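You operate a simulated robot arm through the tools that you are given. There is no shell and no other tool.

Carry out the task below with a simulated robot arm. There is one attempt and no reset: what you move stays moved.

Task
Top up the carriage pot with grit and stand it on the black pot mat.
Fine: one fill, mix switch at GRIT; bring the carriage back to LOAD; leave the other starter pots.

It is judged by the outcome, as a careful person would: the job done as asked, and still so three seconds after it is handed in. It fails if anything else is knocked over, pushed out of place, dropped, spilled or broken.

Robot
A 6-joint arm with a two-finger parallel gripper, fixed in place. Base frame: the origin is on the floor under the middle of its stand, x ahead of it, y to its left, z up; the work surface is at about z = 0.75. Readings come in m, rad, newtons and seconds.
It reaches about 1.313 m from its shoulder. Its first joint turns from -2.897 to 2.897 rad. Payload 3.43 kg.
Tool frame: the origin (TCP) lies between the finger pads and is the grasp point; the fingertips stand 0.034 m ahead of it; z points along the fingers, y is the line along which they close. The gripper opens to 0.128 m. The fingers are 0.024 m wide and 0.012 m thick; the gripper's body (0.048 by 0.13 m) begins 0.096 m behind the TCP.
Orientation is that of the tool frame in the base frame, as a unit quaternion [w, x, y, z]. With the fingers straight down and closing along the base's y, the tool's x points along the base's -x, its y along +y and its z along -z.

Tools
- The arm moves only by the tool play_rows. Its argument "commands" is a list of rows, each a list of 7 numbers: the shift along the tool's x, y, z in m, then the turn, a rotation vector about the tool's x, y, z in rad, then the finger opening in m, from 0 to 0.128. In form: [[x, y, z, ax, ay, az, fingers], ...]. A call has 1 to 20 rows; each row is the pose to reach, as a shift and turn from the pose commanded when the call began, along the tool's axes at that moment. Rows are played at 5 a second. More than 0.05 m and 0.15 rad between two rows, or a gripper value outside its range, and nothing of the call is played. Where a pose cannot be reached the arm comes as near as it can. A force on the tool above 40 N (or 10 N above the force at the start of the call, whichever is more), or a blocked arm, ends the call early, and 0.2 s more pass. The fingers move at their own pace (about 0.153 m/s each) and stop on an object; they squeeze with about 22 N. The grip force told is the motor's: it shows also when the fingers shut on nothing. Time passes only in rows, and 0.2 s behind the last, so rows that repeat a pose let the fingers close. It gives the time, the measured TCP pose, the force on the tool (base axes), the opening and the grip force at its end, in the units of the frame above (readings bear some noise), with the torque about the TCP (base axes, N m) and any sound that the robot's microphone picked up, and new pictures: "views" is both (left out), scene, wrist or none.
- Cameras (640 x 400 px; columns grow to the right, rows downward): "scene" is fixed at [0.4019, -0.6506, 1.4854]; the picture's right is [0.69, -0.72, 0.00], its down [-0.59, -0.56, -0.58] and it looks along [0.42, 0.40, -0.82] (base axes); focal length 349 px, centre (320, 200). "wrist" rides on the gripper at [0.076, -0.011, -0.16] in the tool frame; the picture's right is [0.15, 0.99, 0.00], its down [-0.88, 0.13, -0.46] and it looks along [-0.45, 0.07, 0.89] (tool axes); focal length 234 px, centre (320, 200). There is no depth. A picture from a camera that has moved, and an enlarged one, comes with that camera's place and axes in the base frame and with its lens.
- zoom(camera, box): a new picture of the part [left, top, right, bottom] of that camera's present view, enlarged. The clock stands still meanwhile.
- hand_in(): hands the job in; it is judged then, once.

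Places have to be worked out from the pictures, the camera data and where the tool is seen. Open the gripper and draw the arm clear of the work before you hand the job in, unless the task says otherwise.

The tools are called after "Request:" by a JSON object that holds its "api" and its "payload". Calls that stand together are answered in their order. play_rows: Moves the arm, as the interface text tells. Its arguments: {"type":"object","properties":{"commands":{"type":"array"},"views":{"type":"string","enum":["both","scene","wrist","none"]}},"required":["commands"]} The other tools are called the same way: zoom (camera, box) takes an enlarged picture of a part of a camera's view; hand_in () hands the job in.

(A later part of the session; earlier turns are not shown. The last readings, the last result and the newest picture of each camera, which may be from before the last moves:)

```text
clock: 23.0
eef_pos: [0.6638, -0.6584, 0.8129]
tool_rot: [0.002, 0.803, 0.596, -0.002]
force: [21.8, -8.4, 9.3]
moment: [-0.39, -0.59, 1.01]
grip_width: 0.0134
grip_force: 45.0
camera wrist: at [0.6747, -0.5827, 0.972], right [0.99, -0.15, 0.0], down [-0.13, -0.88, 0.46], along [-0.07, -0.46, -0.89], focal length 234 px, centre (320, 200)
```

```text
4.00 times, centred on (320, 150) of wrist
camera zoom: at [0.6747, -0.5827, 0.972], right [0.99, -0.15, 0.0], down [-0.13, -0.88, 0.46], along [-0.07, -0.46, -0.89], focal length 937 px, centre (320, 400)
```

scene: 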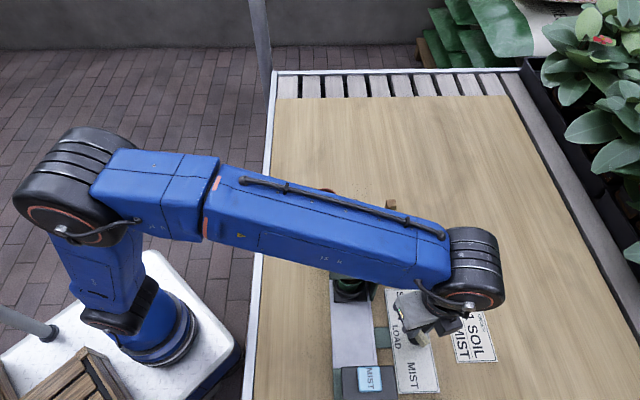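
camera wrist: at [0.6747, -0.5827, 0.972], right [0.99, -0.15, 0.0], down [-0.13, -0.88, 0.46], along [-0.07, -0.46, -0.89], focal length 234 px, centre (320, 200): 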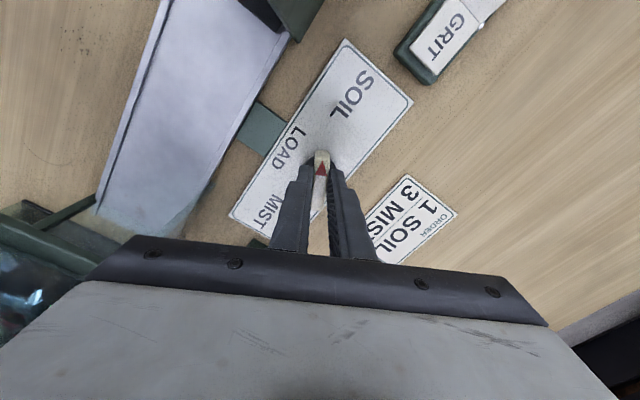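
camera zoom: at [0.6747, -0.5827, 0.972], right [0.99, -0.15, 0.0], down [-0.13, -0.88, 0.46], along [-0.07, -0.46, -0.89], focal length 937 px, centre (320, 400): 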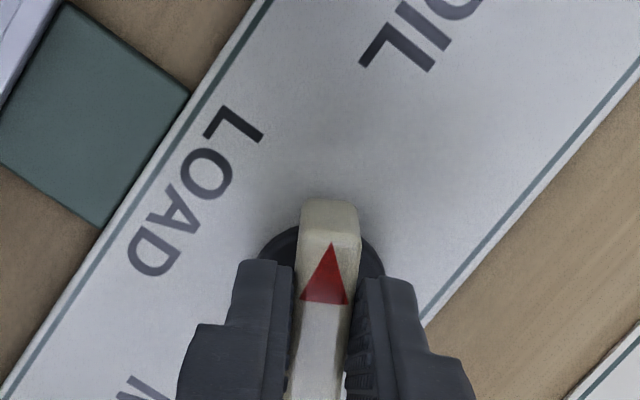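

The bar is flush again and resting against the SOIL stop, about 60° from LOAD. I'll open the fingers and lift straight up, then check that the knob stays put.

Request:
{"api": "play_rows", "payload": {"commands": [[0, 0, 0, 0, 0, 0, 0.05], [0, 0, 0, 0, 0, 0, 0.05], [0, 0, -0.02, 0, 0, 0, 0.05], [0, 0, -0.06, 0, 0, 0, 0.05], [0, 0, -0.11, 0, 0, 0, 0.05], [0, 0, -0.16, 0, 0, 0, 0.05], [0, 0, -0.21, 0, 0, 0, 0.05], [0, 0, -0.21, 0, 0, 0, 0.05]], "views": "both"}}

Request:
{"api": "zoom", "payload": {"camera": "wrist", "box": [200, 0, 440, 150]}}

```text
clock: 24.8
eef_pos: [0.6649, -0.6577, 1.0195]
tool_rot: [0.001, 0.803, 0.597, -0.001]
force: [-0.4, -0.5, -0.1]
moment: [-0.02, 0.02, 0.02]
grip_width: 0.0501
grip_force: 0.1
camera wrist: at [0.6744, -0.5817, 1.1801], right [0.99, -0.15, 0.0], down [-0.13, -0.88, 0.46], along [-0.07, -0.45, -0.89], focal length 234 px, centre (320, 200)
```

scene: 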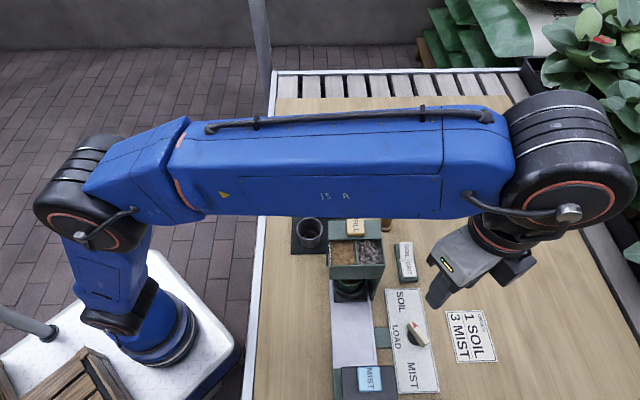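
wrist: 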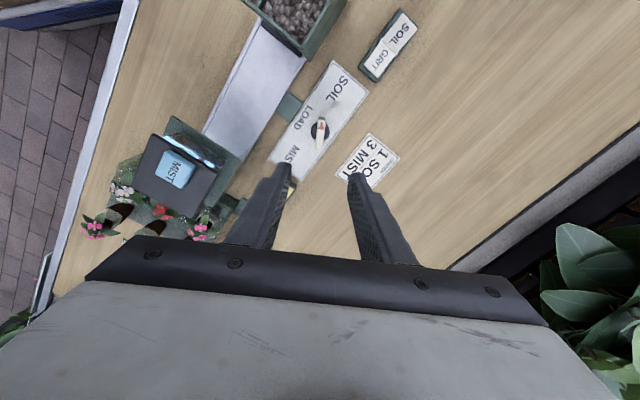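

```text
2.67 times, centred on (320, 75) of wrist
camera zoom: at [0.6744, -0.5817, 1.1801], right [0.99, -0.15, 0.0], down [-0.13, -0.88, 0.46], along [-0.07, -0.45, -0.89], focal length 624 px, centre (320, 533)
```

zoom: 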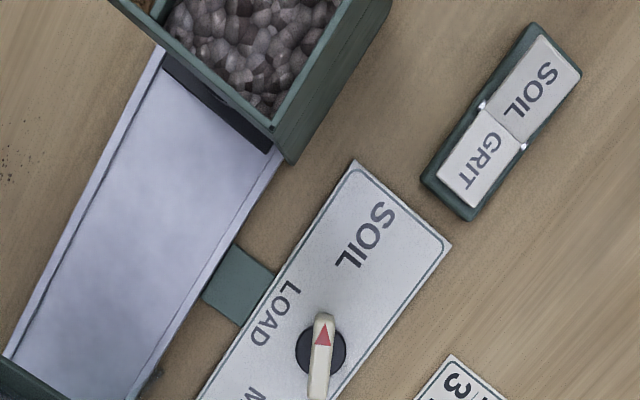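

The knob holds at the SOIL stop. I'll check the carriage and knob in the scene view.

Request:
{"api": "zoom", "payload": {"camera": "scene", "box": [310, 210, 470, 310]}}

Request:
{"api": "zoom", "payload": {"camera": "scene", "box": [320, 280, 480, 380]}}

```text
4.00 times, centred on (390, 260) of scene
camera zoom: at [0.4019, -0.6506, 1.4854], right [0.69, -0.72, 0.0], down [-0.59, -0.56, -0.58], along [0.42, 0.4, -0.82], focal length 1397 px, centre (40, -40)
```

zoom: 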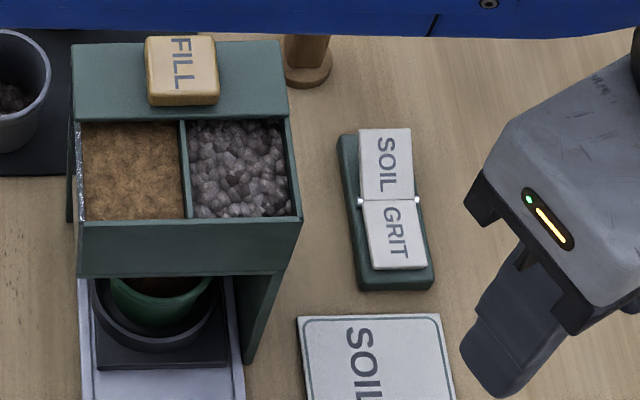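

```text
4.00 times, centred on (400, 330) of scene
camera zoom: at [0.4019, -0.6506, 1.4854], right [0.69, -0.72, 0.0], down [-0.59, -0.56, -0.58], along [0.42, 0.4, -0.82], focal length 1397 px, centre (0, -320)
```

zoom: 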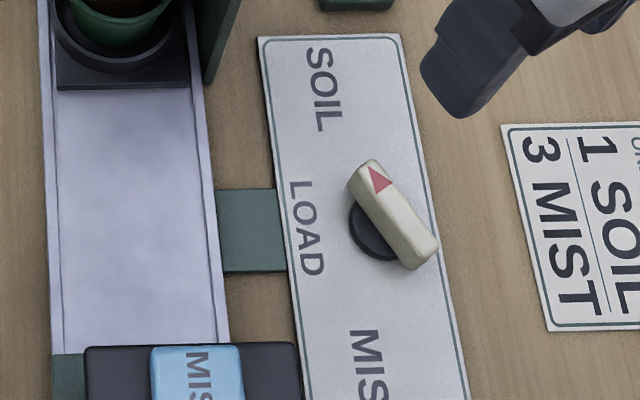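

Everything checks out: GRIT is down, the pointer is at SOIL, and the pot is under the hopper. I'll close the fingers and hover over the FILL button, near (0.679, -0.473, 0.942).

Request:
{"api": "play_rows", "payload": {"commands": [[0.01, -0.002, -0.03, 0, 0, 0, 0.0], [0.045, -0.01, -0.03, 0, 0, 0, 0.0], [0.085, -0.019, -0.03, 0, 0, 0, 0.0], [0.125, -0.028, -0.03, 0, 0, 0, 0.0], [0.16, -0.035, -0.03, 0, 0, 0, 0.0], [0.181, -0.04, -0.03, 0, 0, 0, 0.0], [0.181, -0.04, -0.02, 0, 0, 0, 0.0]], "views": "both"}}

Request:
{"api": "zoom", "payload": {"camera": "wrist", "box": [240, 100, 400, 200]}}

```text
clock: 26.4
eef_pos: [0.6783, -0.4711, 1.0414]
tool_rot: [0.001, 0.803, 0.596, -0.002]
force: [-0.4, -0.1, -0.6]
moment: [0.01, 0.0, 0.0]
grip_width: 0.0
grip_force: 21.5
camera wrist: at [0.6895, -0.3946, 1.2008], right [0.99, -0.15, 0.0], down [-0.13, -0.88, 0.46], along [-0.07, -0.45, -0.89], focal length 234 px, centre (320, 200)
```

scene: 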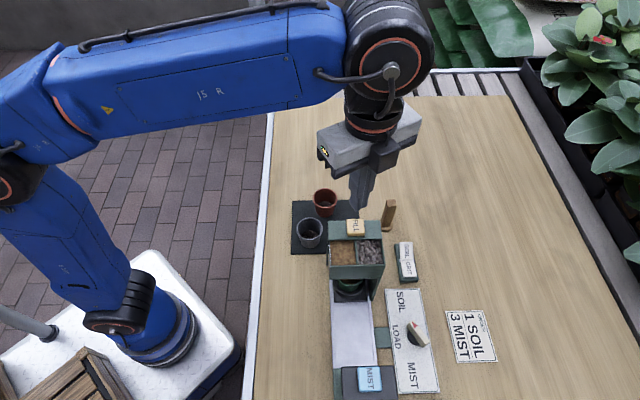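
wrist: 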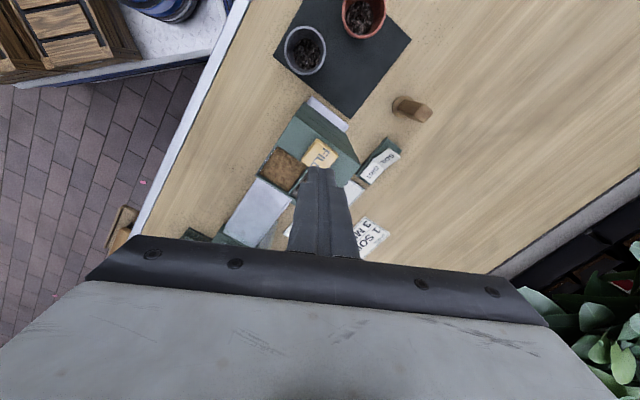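

```text
4.00 times, centred on (320, 150) of wrist
camera zoom: at [0.6895, -0.3946, 1.2008], right [0.99, -0.15, 0.0], down [-0.13, -0.88, 0.46], along [-0.07, -0.45, -0.89], focal length 937 px, centre (320, 400)
```

zoom: 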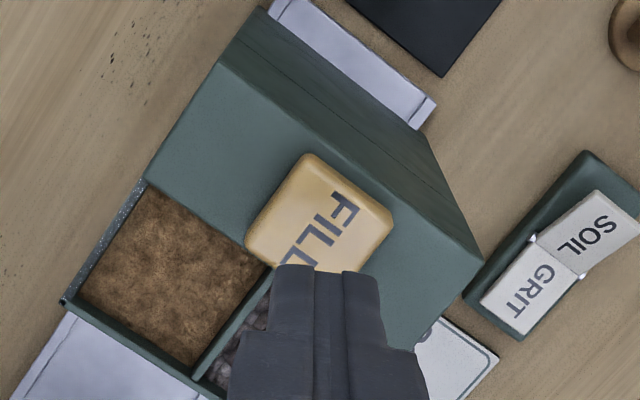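

The tip projects onto the FILL button, so I'll shift just 2 mm to centre on it. Then one slow press, stopping on force or sound.

Request:
{"api": "play_rows", "payload": {"commands": [[0.002, 0, 0.03, 0, 0, 0, 0.0], [0.002, 0, 0.05, 0, 0, 0, 0.0], [0.002, 0, 0.058, 0, 0, 0, 0.0], [0.002, 0, 0.062, 0, 0, 0, 0.0], [0.002, 0, 0.066, 0, 0, 0, 0.0], [0.002, 0, 0.07, 0, 0, 0, 0.0]], "views": "both"}}

```text
clock: 27.8
eef_pos: [0.6791, -0.4705, 0.9723]
tool_rot: [0.003, 0.803, 0.596, -0.002]
force: [-1.8, -3.8, 11.2]
moment: [-0.1, 0.04, 0.01]
grip_width: 0.0001
grip_force: 22.3
heard: click
camera wrist: at [0.6894, -0.3944, 1.1317], right [0.99, -0.15, 0.0], down [-0.13, -0.88, 0.46], along [-0.07, -0.46, -0.89], focal length 234 px, centre (320, 200)
```

scene: 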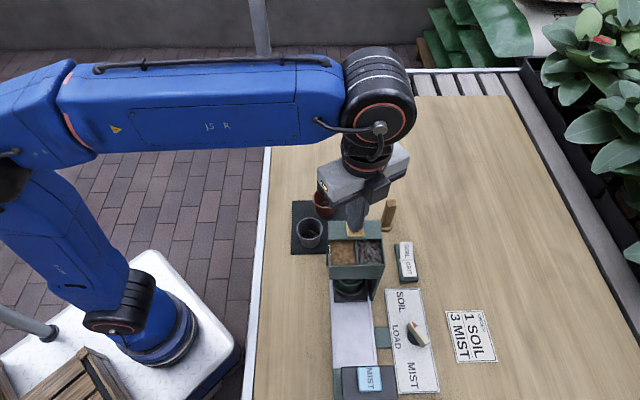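
wrist: 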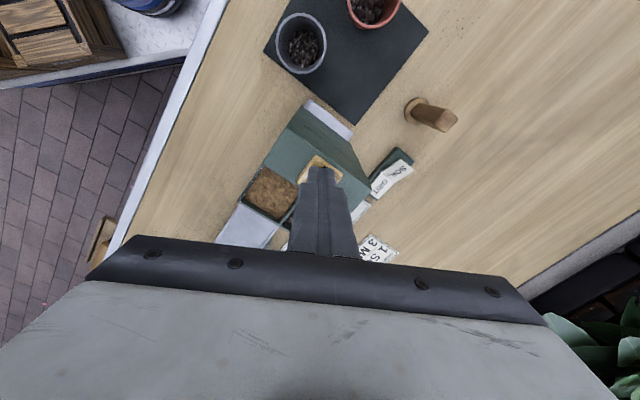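

I heard a click at 11 N, so that's one press. I'll lift straight off and listen for the fill.

Request:
{"api": "play_rows", "payload": {"commands": [[0, 0, -0.02, 0, 0, 0, 0.0], [0, 0, -0.05, 0, 0, 0, 0.0], [0, 0, -0.09, 0, 0, 0, 0.0], [0, 0, -0.12, 0, 0, 0, 0.0], [0, 0, -0.12, 0, 0, 0, 0.0], [0, 0, -0.12, 0, 0, 0, 0.0], [0, 0, -0.12, 0, 0, 0, 0.0]], "views": "both"}}

Request:
{"api": "zoom", "payload": {"camera": "scene", "box": [310, 210, 470, 310]}}

```text
clock: 29.4
eef_pos: [0.6795, -0.4715, 1.0925]
tool_rot: [0.001, 0.803, 0.596, -0.001]
force: [-0.6, 0.7, -1.1]
moment: [0.0, 0.02, 0.02]
grip_width: 0.0
grip_force: 22.1
camera wrist: at [0.6903, -0.3953, 1.2513], right [0.99, -0.15, 0.0], down [-0.13, -0.88, 0.46], along [-0.07, -0.45, -0.89], focal length 234 px, centre (320, 200)
```

scene: 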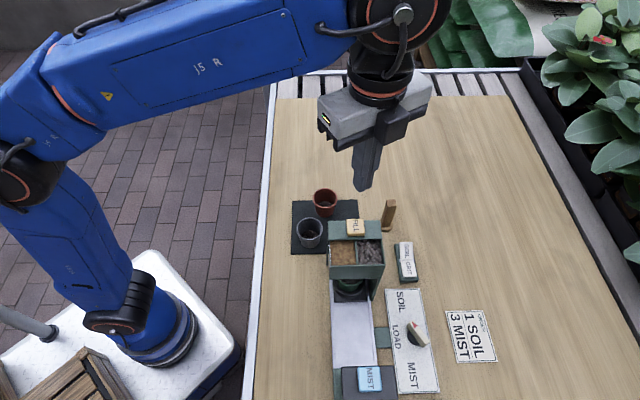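
wrist: 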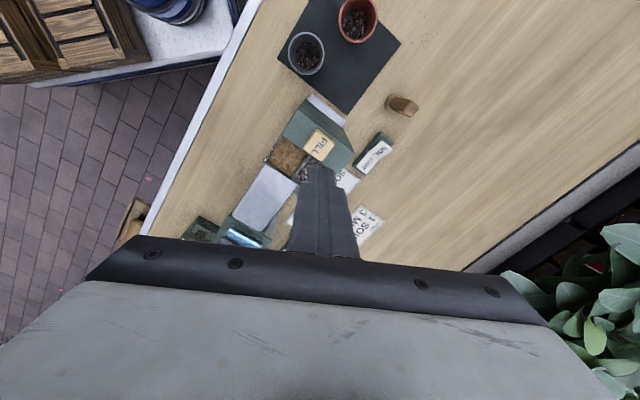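

```text
4.00 times, centred on (390, 260) of scene
camera zoom: at [0.4019, -0.6506, 1.4854], right [0.69, -0.72, 0.0], down [-0.59, -0.56, -0.58], along [0.42, 0.4, -0.82], focal length 1397 px, centre (40, -40)
```

zoom: 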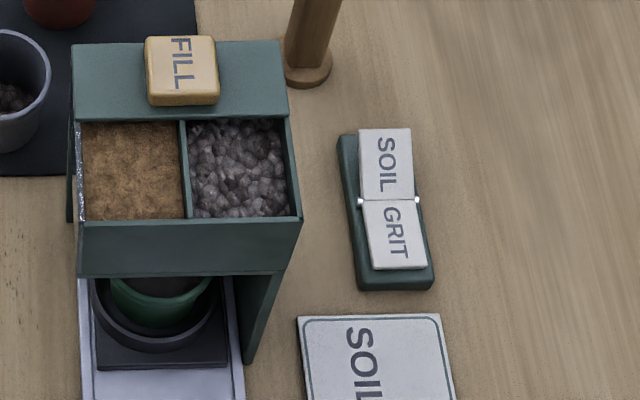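

The pot's contents now look grey under the hopper, so the grit went in. The turning forces put the knob axis at about (0.6655, -0.665), so I'll go back there with the fingers open and yaw matched to the bar.

Request:
{"api": "play_rows", "payload": {"commands": [[-0.035, 0.008, 0, 0, 0, 0, 0.0], [-0.075, 0.017, 0, 0, 0, -0.01, 0.0], [-0.115, 0.026, 0, 0, 0, -0.02, 0.05], [-0.155, 0.035, 0.02, 0, 0, -0.033, 0.05], [-0.1892, 0.0427, 0.05, 0, 0, -0.033, 0.05], [-0.1892, 0.0427, 0.095, 0, 0, -0.033, 0.05], [-0.1892, 0.0427, 0.14, 0, 0, -0.033, 0.05], [-0.1892, 0.0427, 0.185, 0, 0, -0.033, 0.05], [-0.1892, 0.0427, 0.22, 0, 0, -0.033, 0.05], [-0.1892, 0.0427, 0.252, 0, 0, -0.033, 0.05], [-0.1892, 0.0427, 0.252, 0, 0, -0.033, 0.05]], "views": "both"}}

Request:
{"api": "zoom", "payload": {"camera": "wrist", "box": [240, 100, 400, 200]}}

Request:
{"api": "zoom", "payload": {"camera": "scene", "box": [340, 280, 500, 380]}}

```text
clock: 31.8
eef_pos: [0.6655, -0.6651, 0.8408]
tool_rot: [0.001, 0.793, 0.61, -0.002]
force: [0.2, -0.2, 0.3]
moment: [0.02, 0.04, -0.02]
grip_width: 0.0498
grip_force: 0.0
camera wrist: at [0.6733, -0.5887, 1.0], right [0.99, -0.11, 0.0], down [-0.1, -0.88, 0.46], along [-0.05, -0.46, -0.89], focal length 234 px, centre (320, 200)
```

scene: 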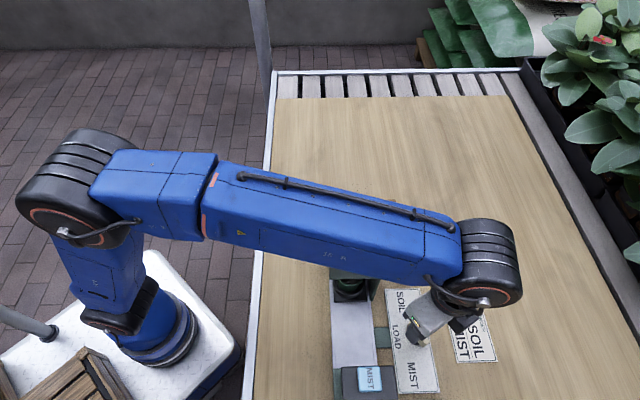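
wrist: 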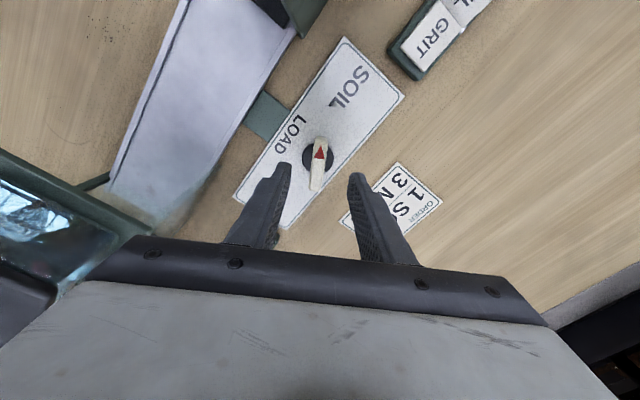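

```text
4.00 times, centred on (320, 150) of wrist
camera zoom: at [0.6733, -0.5887, 1.0], right [0.99, -0.11, 0.0], down [-0.1, -0.88, 0.46], along [-0.05, -0.46, -0.89], focal length 937 px, centre (320, 400)
```

zoom: 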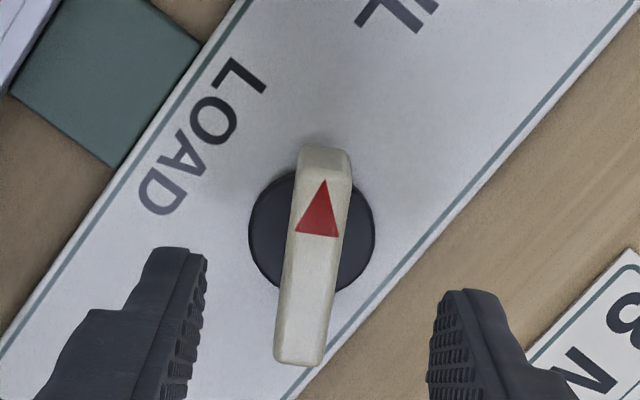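

```text
4.00 times, centred on (420, 330) of scene
camera zoom: at [0.4019, -0.6506, 1.4854], right [0.69, -0.72, 0.0], down [-0.59, -0.56, -0.58], along [0.42, 0.4, -0.82], focal length 1397 px, centre (-80, -320)
```

zoom: 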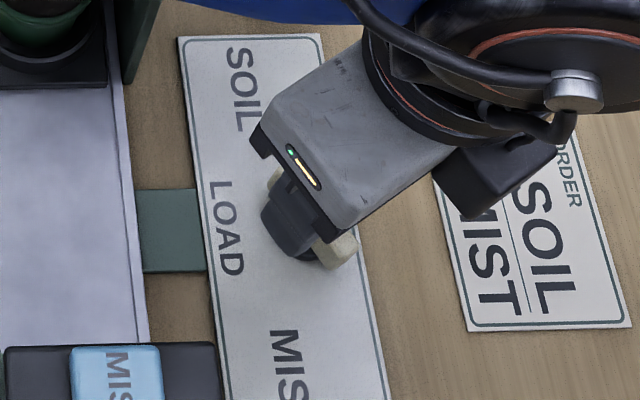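

The bar is aligned with the fingers and offset by about 1.3 mm. I'll shift -1.2 mm in tool y, lower, and grip.

Request:
{"api": "play_rows", "payload": {"commands": [[0.001, -0.0012, 0.01, 0, 0, 0, 0.05], [0.001, -0.0012, 0.02, 0, 0, 0, 0.05], [0.001, -0.0012, 0.028, 0, 0, 0, 0.05], [0.001, -0.0012, 0.028, 0, 0, 0, 0.05], [0.001, -0.0012, 0.028, 0, 0, 0, 0.0], [0.001, -0.0012, 0.028, 0, 0, 0, 0.0], [0.001, -0.0012, 0.028, 0, 0, 0, 0.0]], "views": "wrist"}}

```text
clock: 33.4
eef_pos: [0.6625, -0.6642, 0.8122]
tool_rot: [0.001, 0.794, 0.608, -0.002]
force: [-19.6, 9.5, -5.2]
moment: [0.14, 0.52, 0.04]
grip_width: 0.0128
grip_force: 44.5
camera wrist: at [0.6714, -0.5875, 0.9723], right [0.99, -0.11, 0.0], down [-0.1, -0.88, 0.46], along [-0.05, -0.45, -0.89], focal length 234 px, centre (320, 200)
```

wrist: 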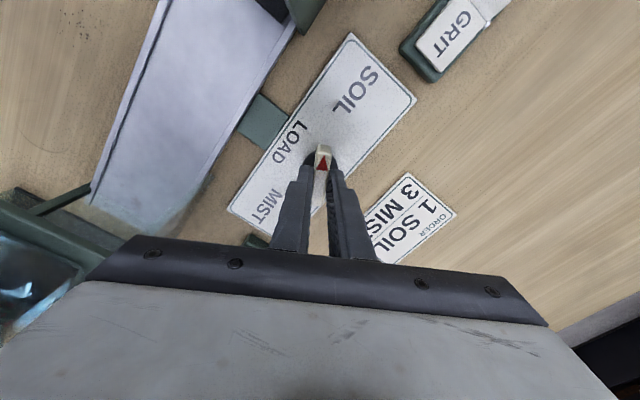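

Gripped. Intersecting the bar lines from the measured poses puts the knob axis at about (0.663, -0.6635). I'll shift -1.9 mm in tool y and turn back toward LOAD slowly, because the pot is full now.

Request:
{"api": "play_rows", "payload": {"commands": [[0, -0.0019, 0, 0, 0, 0.0, 0.0], [0, -0.0019, 0, 0, 0, -0.07, 0.0], [0, -0.0019, 0, 0, 0, -0.14, 0.0], [0, -0.0019, 0, 0, 0, -0.21, 0.0], [0, -0.0019, 0, 0, 0, -0.28, 0.0], [0, -0.0019, 0, 0, 0, -0.35, 0.0], [0, -0.0019, 0, 0, 0, -0.42, 0.0], [0, -0.0019, 0, 0, 0, -0.49, 0.0]], "views": "both"}}

```text
clock: 35.2
eef_pos: [0.6626, -0.6634, 0.8122]
tool_rot: [0.002, 0.621, 0.784, -0.002]
force: [22.2, -14.0, 4.8]
moment: [-0.64, -0.77, -0.06]
grip_width: 0.0127
grip_force: 45.0
camera wrist: at [0.6342, -0.5919, 0.9722], right [0.93, 0.37, 0.0], down [0.33, -0.83, 0.46], along [0.17, -0.43, -0.89], focal length 234 px, centre (320, 200)
```

scene: 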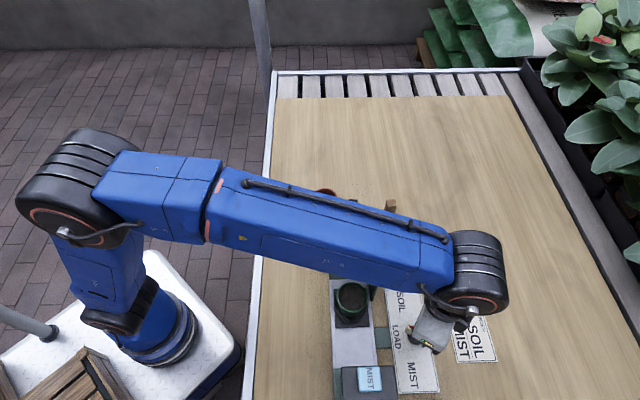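
wrist: 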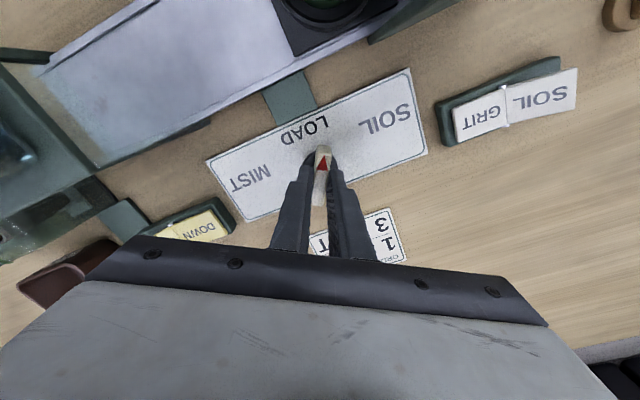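

The pot is out from under the hopper. I'll relieve the load with a shift toward the force and turn the remaining 0.56 rad to the original LOAD yaw.

Request:
{"api": "play_rows", "payload": {"commands": [[-0.0015, 0.0015, 0, 0, 0, -0.05, 0.0], [-0.0015, 0.0015, 0, 0, 0, -0.12, 0.0], [-0.0015, 0.0015, 0, 0, 0, -0.19, 0.0], [-0.0015, 0.0015, 0, 0, 0, -0.26, 0.0], [-0.0015, 0.0015, 0, 0, 0, -0.33, 0.0], [-0.0015, 0.0015, 0, 0, 0, -0.4, 0.0], [-0.0015, 0.0015, 0, 0, 0, -0.47, 0.0], [-0.0015, 0.0015, 0, 0, 0, -0.53, 0.0], [-0.0015, 0.0015, 0, 0, 0, -0.562, 0.0], [-0.0015, 0.0015, 0, 0, 0, -0.562, 0.0]], "views": "both"}}

Request:
{"api": "zoom", "payload": {"camera": "scene", "box": [320, 280, 512, 400]}}

Request:
{"api": "zoom", "payload": {"camera": "wrist", "box": [240, 100, 400, 200]}}

```text
clock: 37.4
eef_pos: [0.664, -0.6632, 0.8126]
tool_rot: [-0.002, 0.379, 0.925, -0.001]
force: [-21.3, 23.7, -8.9]
moment: [0.53, 0.3, 0.04]
grip_width: 0.013
grip_force: 44.9
camera wrist: at [0.6014, -0.6183, 0.9726], right [0.59, 0.81, 0.0], down [0.72, -0.53, 0.45], along [0.36, -0.27, -0.89], focal length 234 px, centre (320, 200)
```

scene: 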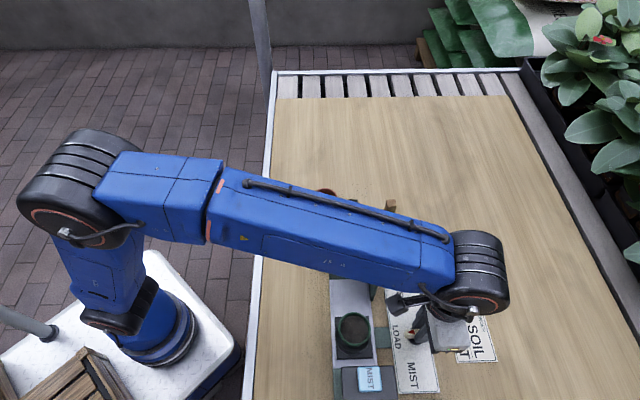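
wrist: 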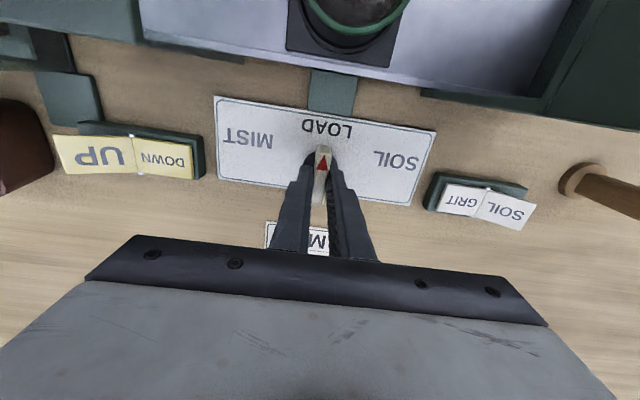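

```text
3.33 times, centred on (416, 340) of scene
camera zoom: at [0.4019, -0.6506, 1.4854], right [0.69, -0.72, 0.0], down [-0.59, -0.56, -0.58], along [0.42, 0.4, -0.82], focal length 1164 px, centre (0, -267)
```

zoom: 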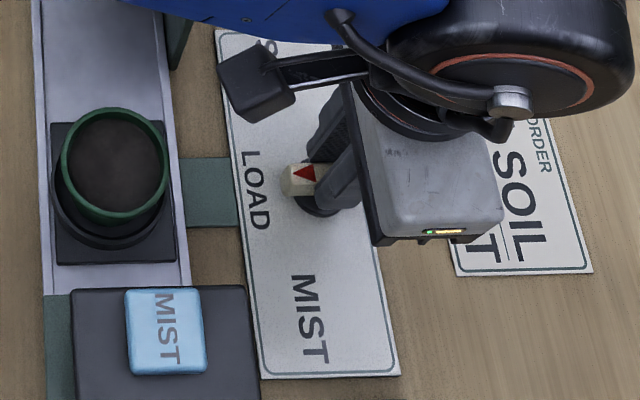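

```text
4.00 times, centred on (320, 150) of wrist
camera zoom: at [0.6014, -0.6183, 0.9726], right [0.59, 0.81, 0.0], down [0.72, -0.53, 0.45], along [0.36, -0.27, -0.89], focal length 937 px, centre (320, 400)
```

zoom: 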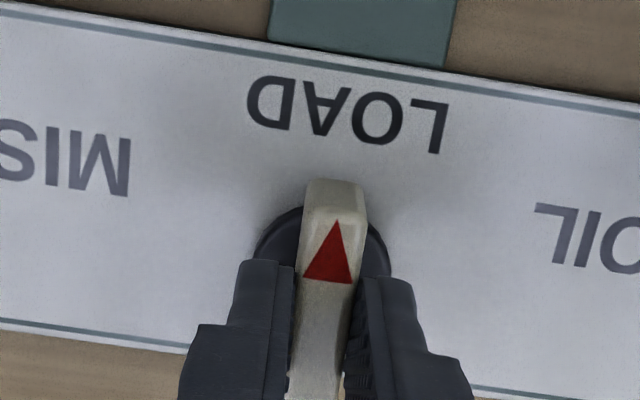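

The carriage is back at LOAD, within about 1 mm of its first position, and the pot is full with a dark grey top. I'll open the fingers and lift clear, then compare with the starting picture.

Request:
{"api": "play_rows", "payload": {"commands": [[0, 0, 0, 0, 0, 0, 0.05], [0, 0, 0, 0, 0, 0, 0.05], [0, 0, -0.02, 0, 0, 0, 0.05], [0, 0, -0.06, 0, 0, 0, 0.05], [0, 0, -0.11, 0, 0, 0, 0.05], [0, 0, -0.16, 0, 0, 0, 0.05], [0, 0, -0.21, 0, 0, 0, 0.05], [0, 0, -0.21, 0, 0, 0, 0.05]], "views": "both"}}

Request:
{"api": "zoom", "payload": {"camera": "scene", "box": [320, 280, 512, 400]}}

Request:
{"api": "zoom", "payload": {"camera": "wrist", "box": [240, 0, 432, 120]}}

```text
clock: 39.2
eef_pos: [0.6645, -0.6628, 1.0241]
tool_rot: [-0.001, 0.379, 0.925, -0.002]
force: [-0.3, 0.6, -0.1]
moment: [-0.04, 0.01, 0.02]
grip_width: 0.0502
grip_force: 0.1
camera wrist: at [0.6021, -0.6169, 1.1832], right [0.59, 0.81, 0.0], down [0.72, -0.52, 0.46], along [0.37, -0.27, -0.89], focal length 234 px, centre (320, 200)
```

scene: 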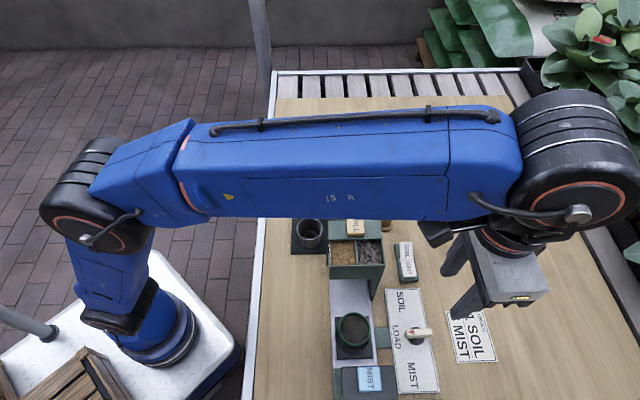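
wrist: 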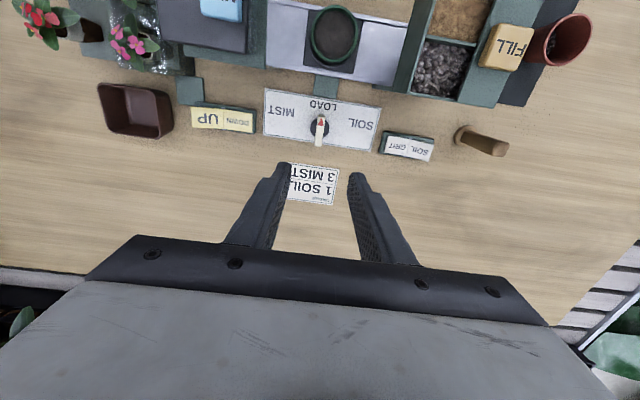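

```text
3.33 times, centred on (416, 340) of scene
camera zoom: at [0.4019, -0.6506, 1.4854], right [0.69, -0.72, 0.0], down [-0.59, -0.56, -0.58], along [0.42, 0.4, -0.82], focal length 1164 px, centre (0, -267)
```

zoom: 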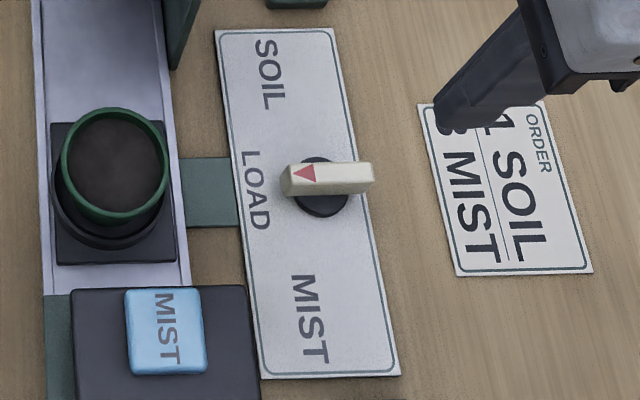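

```text
3.33 times, centred on (336, 60) of wrist
camera zoom: at [0.6021, -0.6169, 1.1832], right [0.59, 0.81, 0.0], down [0.72, -0.52, 0.46], along [0.37, -0.27, -0.89], focal length 781 px, centre (267, 667)
```

zoom: 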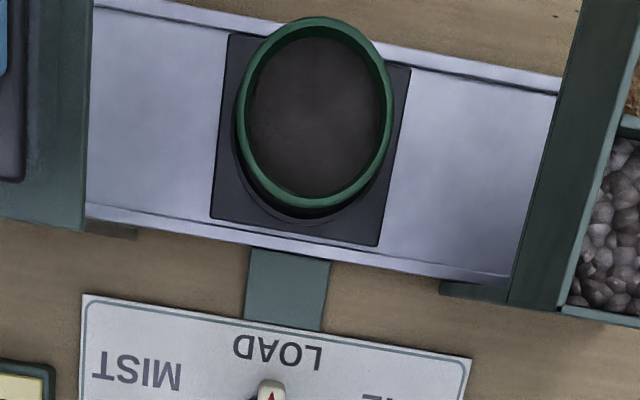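

The knob and carriage match the start picture, and the pot's top is now uniform dark grey grit. The pot triangulates to (0.572, -0.574) with its rim at about z 0.83. I'll turn to yaw -134.6°, so the fingers close across the rail and the camera clears the hopper at the mat later, and hover above the pot with the fingers open.

Request:
{"api": "play_rows", "payload": {"commands": [[0.0116, -0.0001, -0.0016, 0, 0, 0.1428, 0.09], [0.0233, -0.0002, -0.0032, 0, 0, 0.2856, 0.09], [0.0349, -0.0004, -0.0048, 0, 0, 0.4284, 0.09], [0.0466, -0.0005, -0.0064, 0, 0, 0.5712, 0.09], [0.0582, -0.0006, -0.008, 0, 0, 0.714, 0.09], [0.0699, -0.0007, -0.0096, 0, 0, 0.8568, 0.09], [0.0815, -0.0008, -0.0112, 0, 0, 0.9996, 0.09], [0.0932, -0.001, -0.0128, 0, 0, 1.1424, 0.09], [0.1048, -0.0011, -0.0144, 0, 0, 1.2852, 0.09], [0.1165, -0.0012, -0.016, 0, 0, 1.428, 0.09], [0.1281, -0.0013, -0.016, 0, 0, 1.5708, 0.09], [0.1281, -0.0013, -0.016, 0, 0, 1.5708, 0.09]], "views": "both"}}

Request:
{"api": "zoom", "payload": {"camera": "wrist", "box": [224, 60, 416, 180]}}

```text
clock: 41.8
eef_pos: [0.5743, -0.5746, 1.0404]
tool_rot: [0.001, 0.923, 0.385, -0.001]
force: [0.5, -0.2, -0.1]
moment: [0.0, -0.01, 0.0]
grip_width: 0.0897
grip_force: 0.0
camera wrist: at [0.6185, -0.5122, 1.1987], right [0.81, -0.59, 0.0], down [-0.53, -0.72, 0.46], along [-0.27, -0.37, -0.89], focal length 234 px, centre (320, 200)
```

scene: 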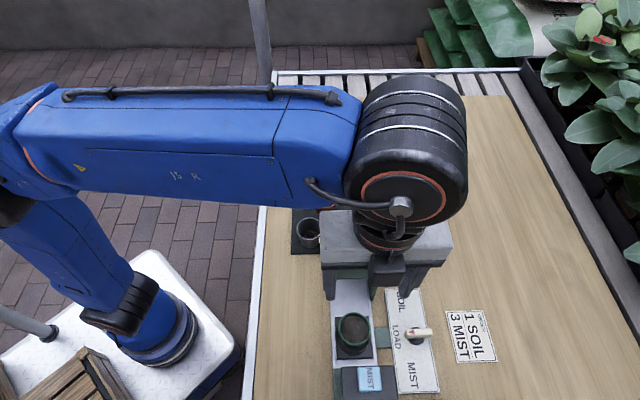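
wrist: 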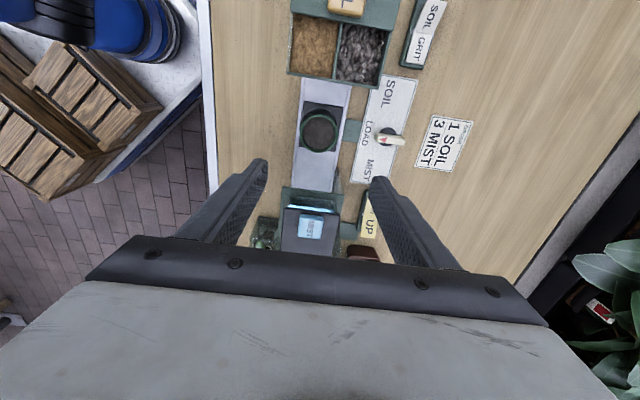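

```text
3.33 times, centred on (320, 120) of wrist
camera zoom: at [0.6185, -0.5122, 1.1987], right [0.81, -0.59, 0.0], down [-0.53, -0.72, 0.46], along [-0.27, -0.37, -0.89], focal length 781 px, centre (320, 467)
```

zoom: 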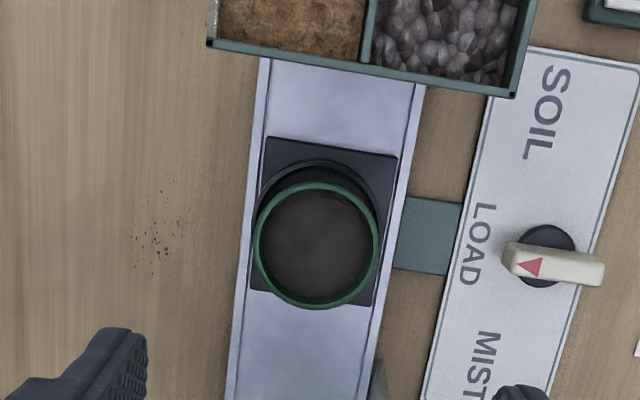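

The pot appears almost exactly below the TCP. I'll come down to TCP 0.85, just above the rim, with the fingers on either side, and check again.

Request:
{"api": "play_rows", "payload": {"commands": [[0, -0.001, 0.04, 0, 0, 0, 0.09], [0, -0.001, 0.08, 0, 0, 0, 0.09], [0, -0.001, 0.12, 0, 0, 0, 0.09], [0, -0.001, 0.15, 0, 0, 0, 0.09], [0, -0.001, 0.175, 0, 0, 0, 0.09], [0, -0.001, 0.188, 0, 0, 0, 0.09], [0, -0.001, 0.188, 0, 0, 0, 0.09]], "views": "both"}}

Request:
{"api": "zoom", "payload": {"camera": "wrist", "box": [224, 80, 416, 200]}}

Request:
{"api": "zoom", "payload": {"camera": "scene", "box": [290, 260, 450, 360]}}

```text
clock: 43.4
eef_pos: [0.5709, -0.5759, 0.85]
tool_rot: [0.002, 0.923, 0.386, -0.002]
force: [-0.7, -0.3, 0.2]
moment: [0.0, -0.01, -0.01]
grip_width: 0.0897
grip_force: 0.1
camera wrist: at [0.6162, -0.5121, 1.0091], right [0.81, -0.59, 0.0], down [-0.53, -0.72, 0.46], along [-0.27, -0.37, -0.89], focal length 234 px, centre (320, 200)
```

scene: 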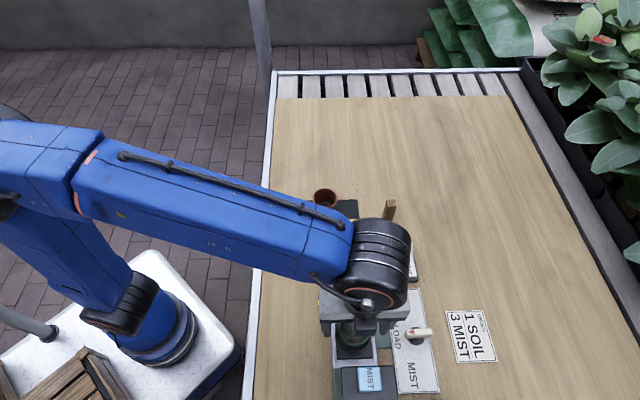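
wrist: 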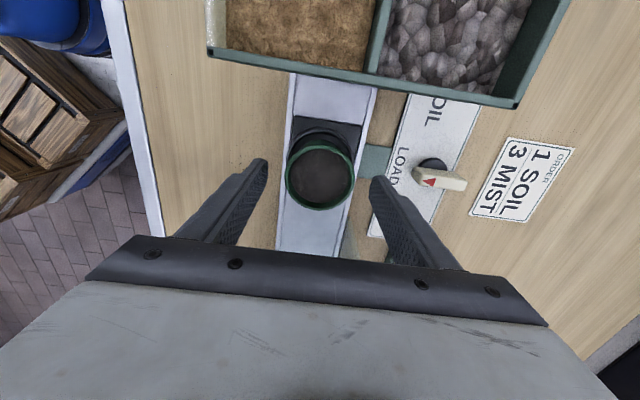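

```text
3.33 times, centred on (320, 140) of wrist
camera zoom: at [0.6162, -0.5121, 1.0091], right [0.81, -0.59, 0.0], down [-0.53, -0.72, 0.46], along [-0.27, -0.37, -0.89], focal length 781 px, centre (320, 400)
```

zoom: 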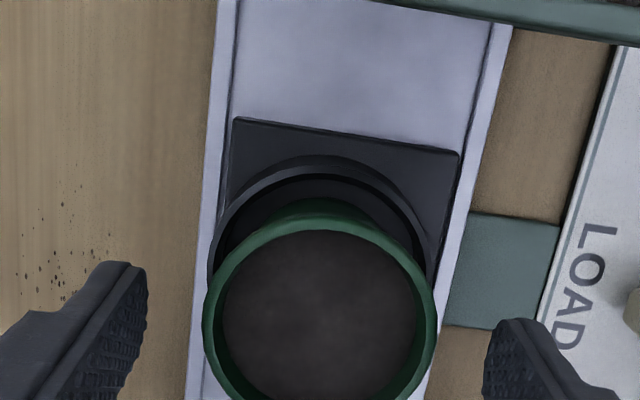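

```text
4.00 times, centred on (370, 310) of scene
camera zoom: at [0.4019, -0.6506, 1.4854], right [0.69, -0.72, 0.0], down [-0.59, -0.56, -0.58], along [0.42, 0.4, -0.82], focal length 1397 px, centre (120, -240)
```

zoom: 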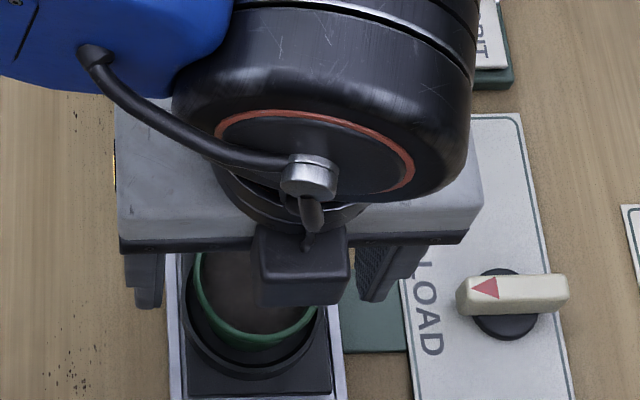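

The pot is centred between the fingers, the rim is at about z 0.83, and the holder ring's top is at about 0.775. I'll go down 2 cm more, putting the tips at about 0.796 and clear of the ring, and close gently on the rim.

Request:
{"api": "play_rows", "payload": {"commands": [[0, 0, 0.008, 0, 0, 0, 0.09], [0, 0, 0.016, 0, 0, 0, 0.09], [0, 0, 0.021, 0, 0, 0, 0.09], [0, 0, 0.021, 0, 0, 0, 0.09], [0, 0, 0.021, 0, 0, 0, 0.075], [0, 0, 0.021, 0, 0, 0, 0.066], [0, 0, 0.021, 0, 0, 0, 0.05], [0, 0, 0.021, 0, 0, 0, 0.05], [0, 0, 0.021, 0, 0, 0, 0.05]], "views": "both"}}

Request:
{"api": "zoom", "payload": {"camera": "wrist", "box": [224, 80, 416, 200]}}

```text
clock: 45.4
eef_pos: [0.5711, -0.5736, 0.8284]
tool_rot: [0.002, 0.923, 0.385, -0.002]
force: [0.9, -0.4, 0.1]
moment: [-0.01, 0.01, -0.03]
grip_width: 0.0587
grip_force: 22.1
camera wrist: at [0.6163, -0.512, 0.9886], right [0.81, -0.59, 0.0], down [-0.53, -0.72, 0.46], along [-0.27, -0.37, -0.89], focal length 234 px, centre (320, 200)
```

scene: 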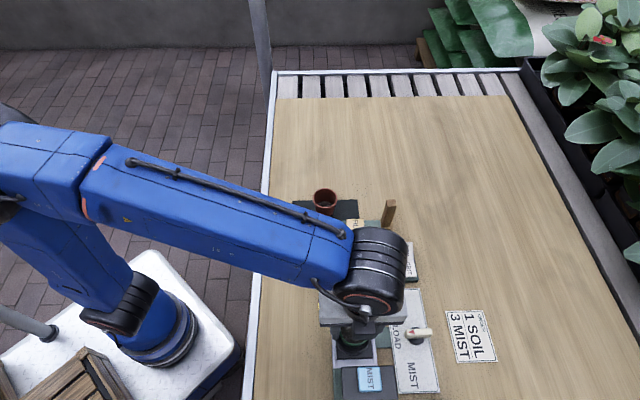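
wrist: 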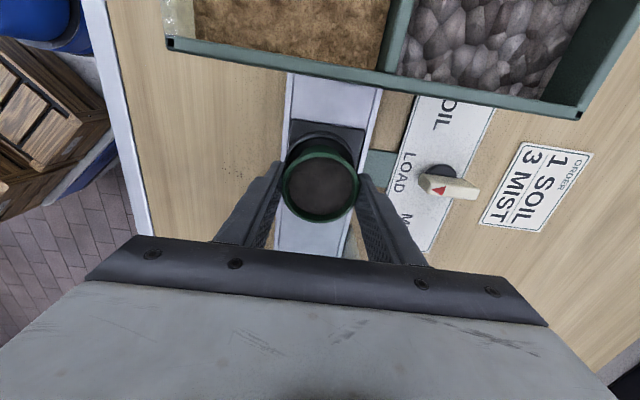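

```text
3.33 times, centred on (320, 140) of wrist
camera zoom: at [0.6163, -0.512, 0.9886], right [0.81, -0.59, 0.0], down [-0.53, -0.72, 0.46], along [-0.27, -0.37, -0.89], focal length 781 px, centre (320, 400)
```

zoom: 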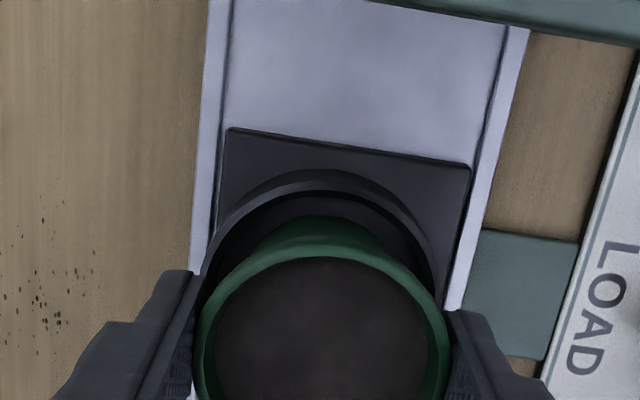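

The rim is gripped at 58.7 mm with no side load. I'll lift slowly 3 cm and check that the pot comes up cleanly.

Request:
{"api": "play_rows", "payload": {"commands": [[0, 0, -0.004, 0, 0, 0, 0.045], [0, 0, -0.01, 0, 0, 0, 0.045], [0, 0, -0.018, 0, 0, 0, 0.045], [0, 0, -0.028, 0, 0, 0, 0.045], [0, 0, -0.03, 0, 0, 0, 0.045]], "views": "both"}}

Request:
{"api": "zoom", "payload": {"camera": "wrist", "box": [224, 80, 416, 200]}}

Request:
{"api": "zoom", "payload": {"camera": "scene", "box": [290, 280, 450, 380]}}

```text
clock: 46.6
eef_pos: [0.5723, -0.5743, 0.8601]
tool_rot: [0.002, 0.923, 0.385, -0.001]
force: [-0.6, 0.1, -0.2]
moment: [0.01, -0.01, 0.0]
grip_width: 0.0588
grip_force: 22.3
camera wrist: at [0.6162, -0.5122, 1.0189], right [0.81, -0.59, 0.0], down [-0.53, -0.72, 0.46], along [-0.27, -0.37, -0.89], focal length 234 px, centre (320, 200)
```

scene: 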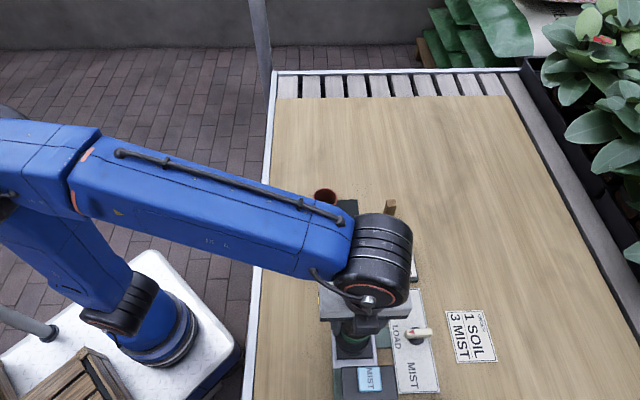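
wrist: 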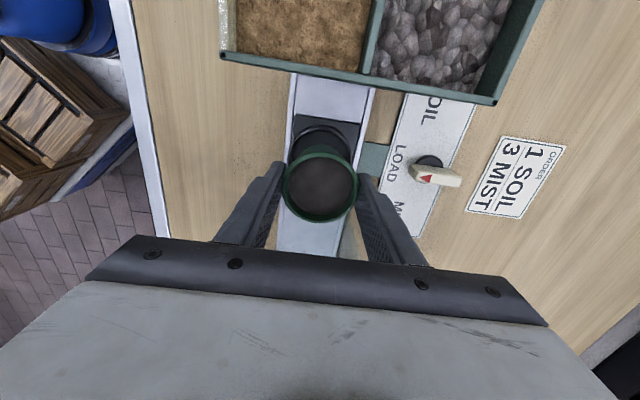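

```text
3.33 times, centred on (320, 140) of wrist
camera zoom: at [0.6162, -0.5122, 1.0189], right [0.81, -0.59, 0.0], down [-0.53, -0.72, 0.46], along [-0.27, -0.37, -0.89], focal length 781 px, centre (320, 400)
```

zoom: 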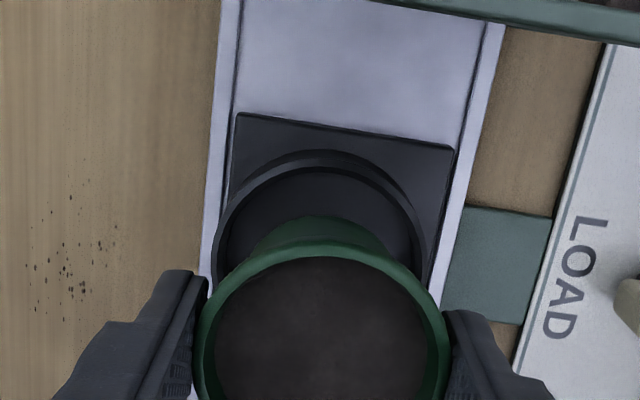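

```text
4.00 times, centred on (370, 330) of scene
camera zoom: at [0.4019, -0.6506, 1.4854], right [0.69, -0.72, 0.0], down [-0.59, -0.56, -0.58], along [0.42, 0.4, -0.82], focal length 1397 px, centre (120, -320)
```

zoom: 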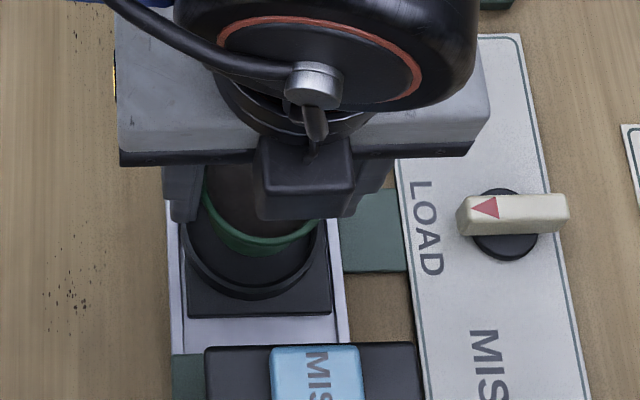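

The pot came up cleanly and the holder stays in place. The specks on the table were already there at the start. I'll lift to TCP 1.07 so the pot's base clears the hopper, then move behind the hopper to above the free corner of the mat.

Request:
{"api": "play_rows", "payload": {"commands": [[0, 0, -0.02, 0, 0, 0, 0.045], [0, 0, -0.05, 0, 0, 0, 0.045], [0, 0, -0.08, 0, 0, 0, 0.045], [0, 0, -0.11, 0, 0, 0, 0.045], [0, 0, -0.14, 0, 0, 0, 0.045], [0, 0, -0.17, 0, 0, 0, 0.045], [0, 0, -0.195, 0, 0, 0, 0.045], [0, 0, -0.21, 0, 0, 0, 0.045], [0.015, 0, -0.21, 0, 0, 0, 0.045], [0.04, 0.001, -0.21, 0, 0, 0, 0.045], [0.07, 0.001, -0.21, 0, 0, 0, 0.045], [0.1, 0.002, -0.21, 0, 0, 0, 0.045], [0.13, 0.002, -0.21, 0, 0, 0, 0.045], [0.16, 0.003, -0.21, 0, 0, 0, 0.045], [0.19, 0.003, -0.21, 0, 0, 0, 0.045], [0.215, 0.0034, -0.21, 0, 0, 0, 0.045], [0.2306, 0.0034, -0.21, 0, 0, 0, 0.045], [0.2306, 0.0034, -0.21, 0, 0, 0, 0.045]], "views": "both"}}

Request:
{"api": "zoom", "payload": {"camera": "wrist", "box": [200, 60, 440, 210]}}

Request:
{"api": "zoom", "payload": {"camera": "scene", "box": [270, 120, 462, 240]}}

```text
clock: 50.4
eef_pos: [0.7357, -0.4105, 1.068]
tool_rot: [0.001, 0.923, 0.384, -0.001]
force: [0.8, -0.8, -0.6]
moment: [0.0, 0.03, 0.02]
grip_width: 0.059
grip_force: 21.7
camera wrist: at [0.7813, -0.3488, 1.2281], right [0.81, -0.59, 0.0], down [-0.53, -0.72, 0.46], along [-0.27, -0.37, -0.89], focal length 234 px, centre (320, 200)
```

scene: 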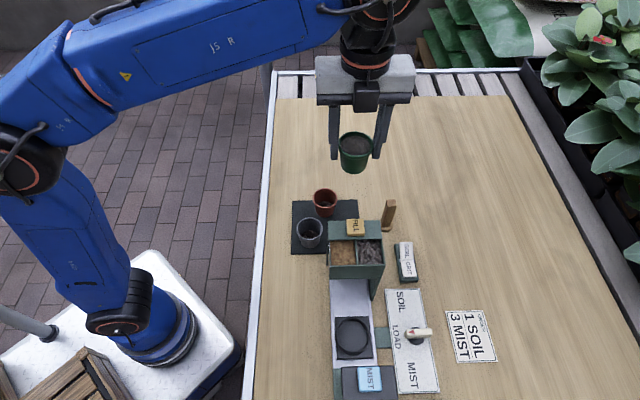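
wrist: 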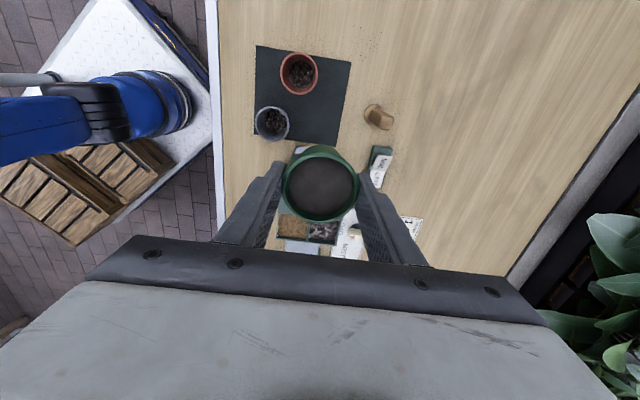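

```text
2.67 times, centred on (320, 135) of wrist
camera zoom: at [0.7813, -0.3488, 1.2281], right [0.81, -0.59, 0.0], down [-0.53, -0.72, 0.46], along [-0.27, -0.37, -0.89], focal length 624 px, centre (320, 373)
```

zoom: 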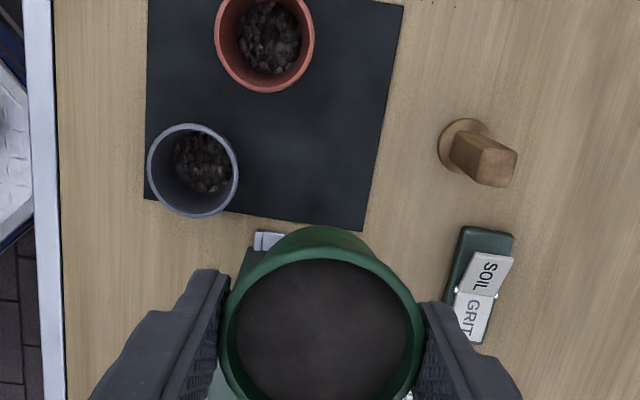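

```text
3.33 times, centred on (366, 180) of scene
camera zoom: at [0.4019, -0.6506, 1.4854], right [0.69, -0.72, 0.0], down [-0.59, -0.56, -0.58], along [0.42, 0.4, -0.82], focal length 1164 px, centre (167, 267)
```

zoom: 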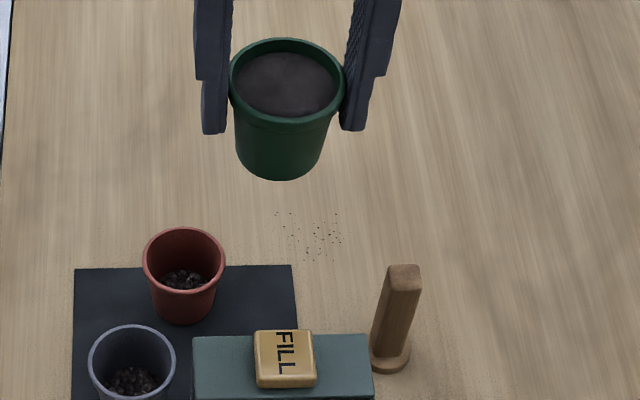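

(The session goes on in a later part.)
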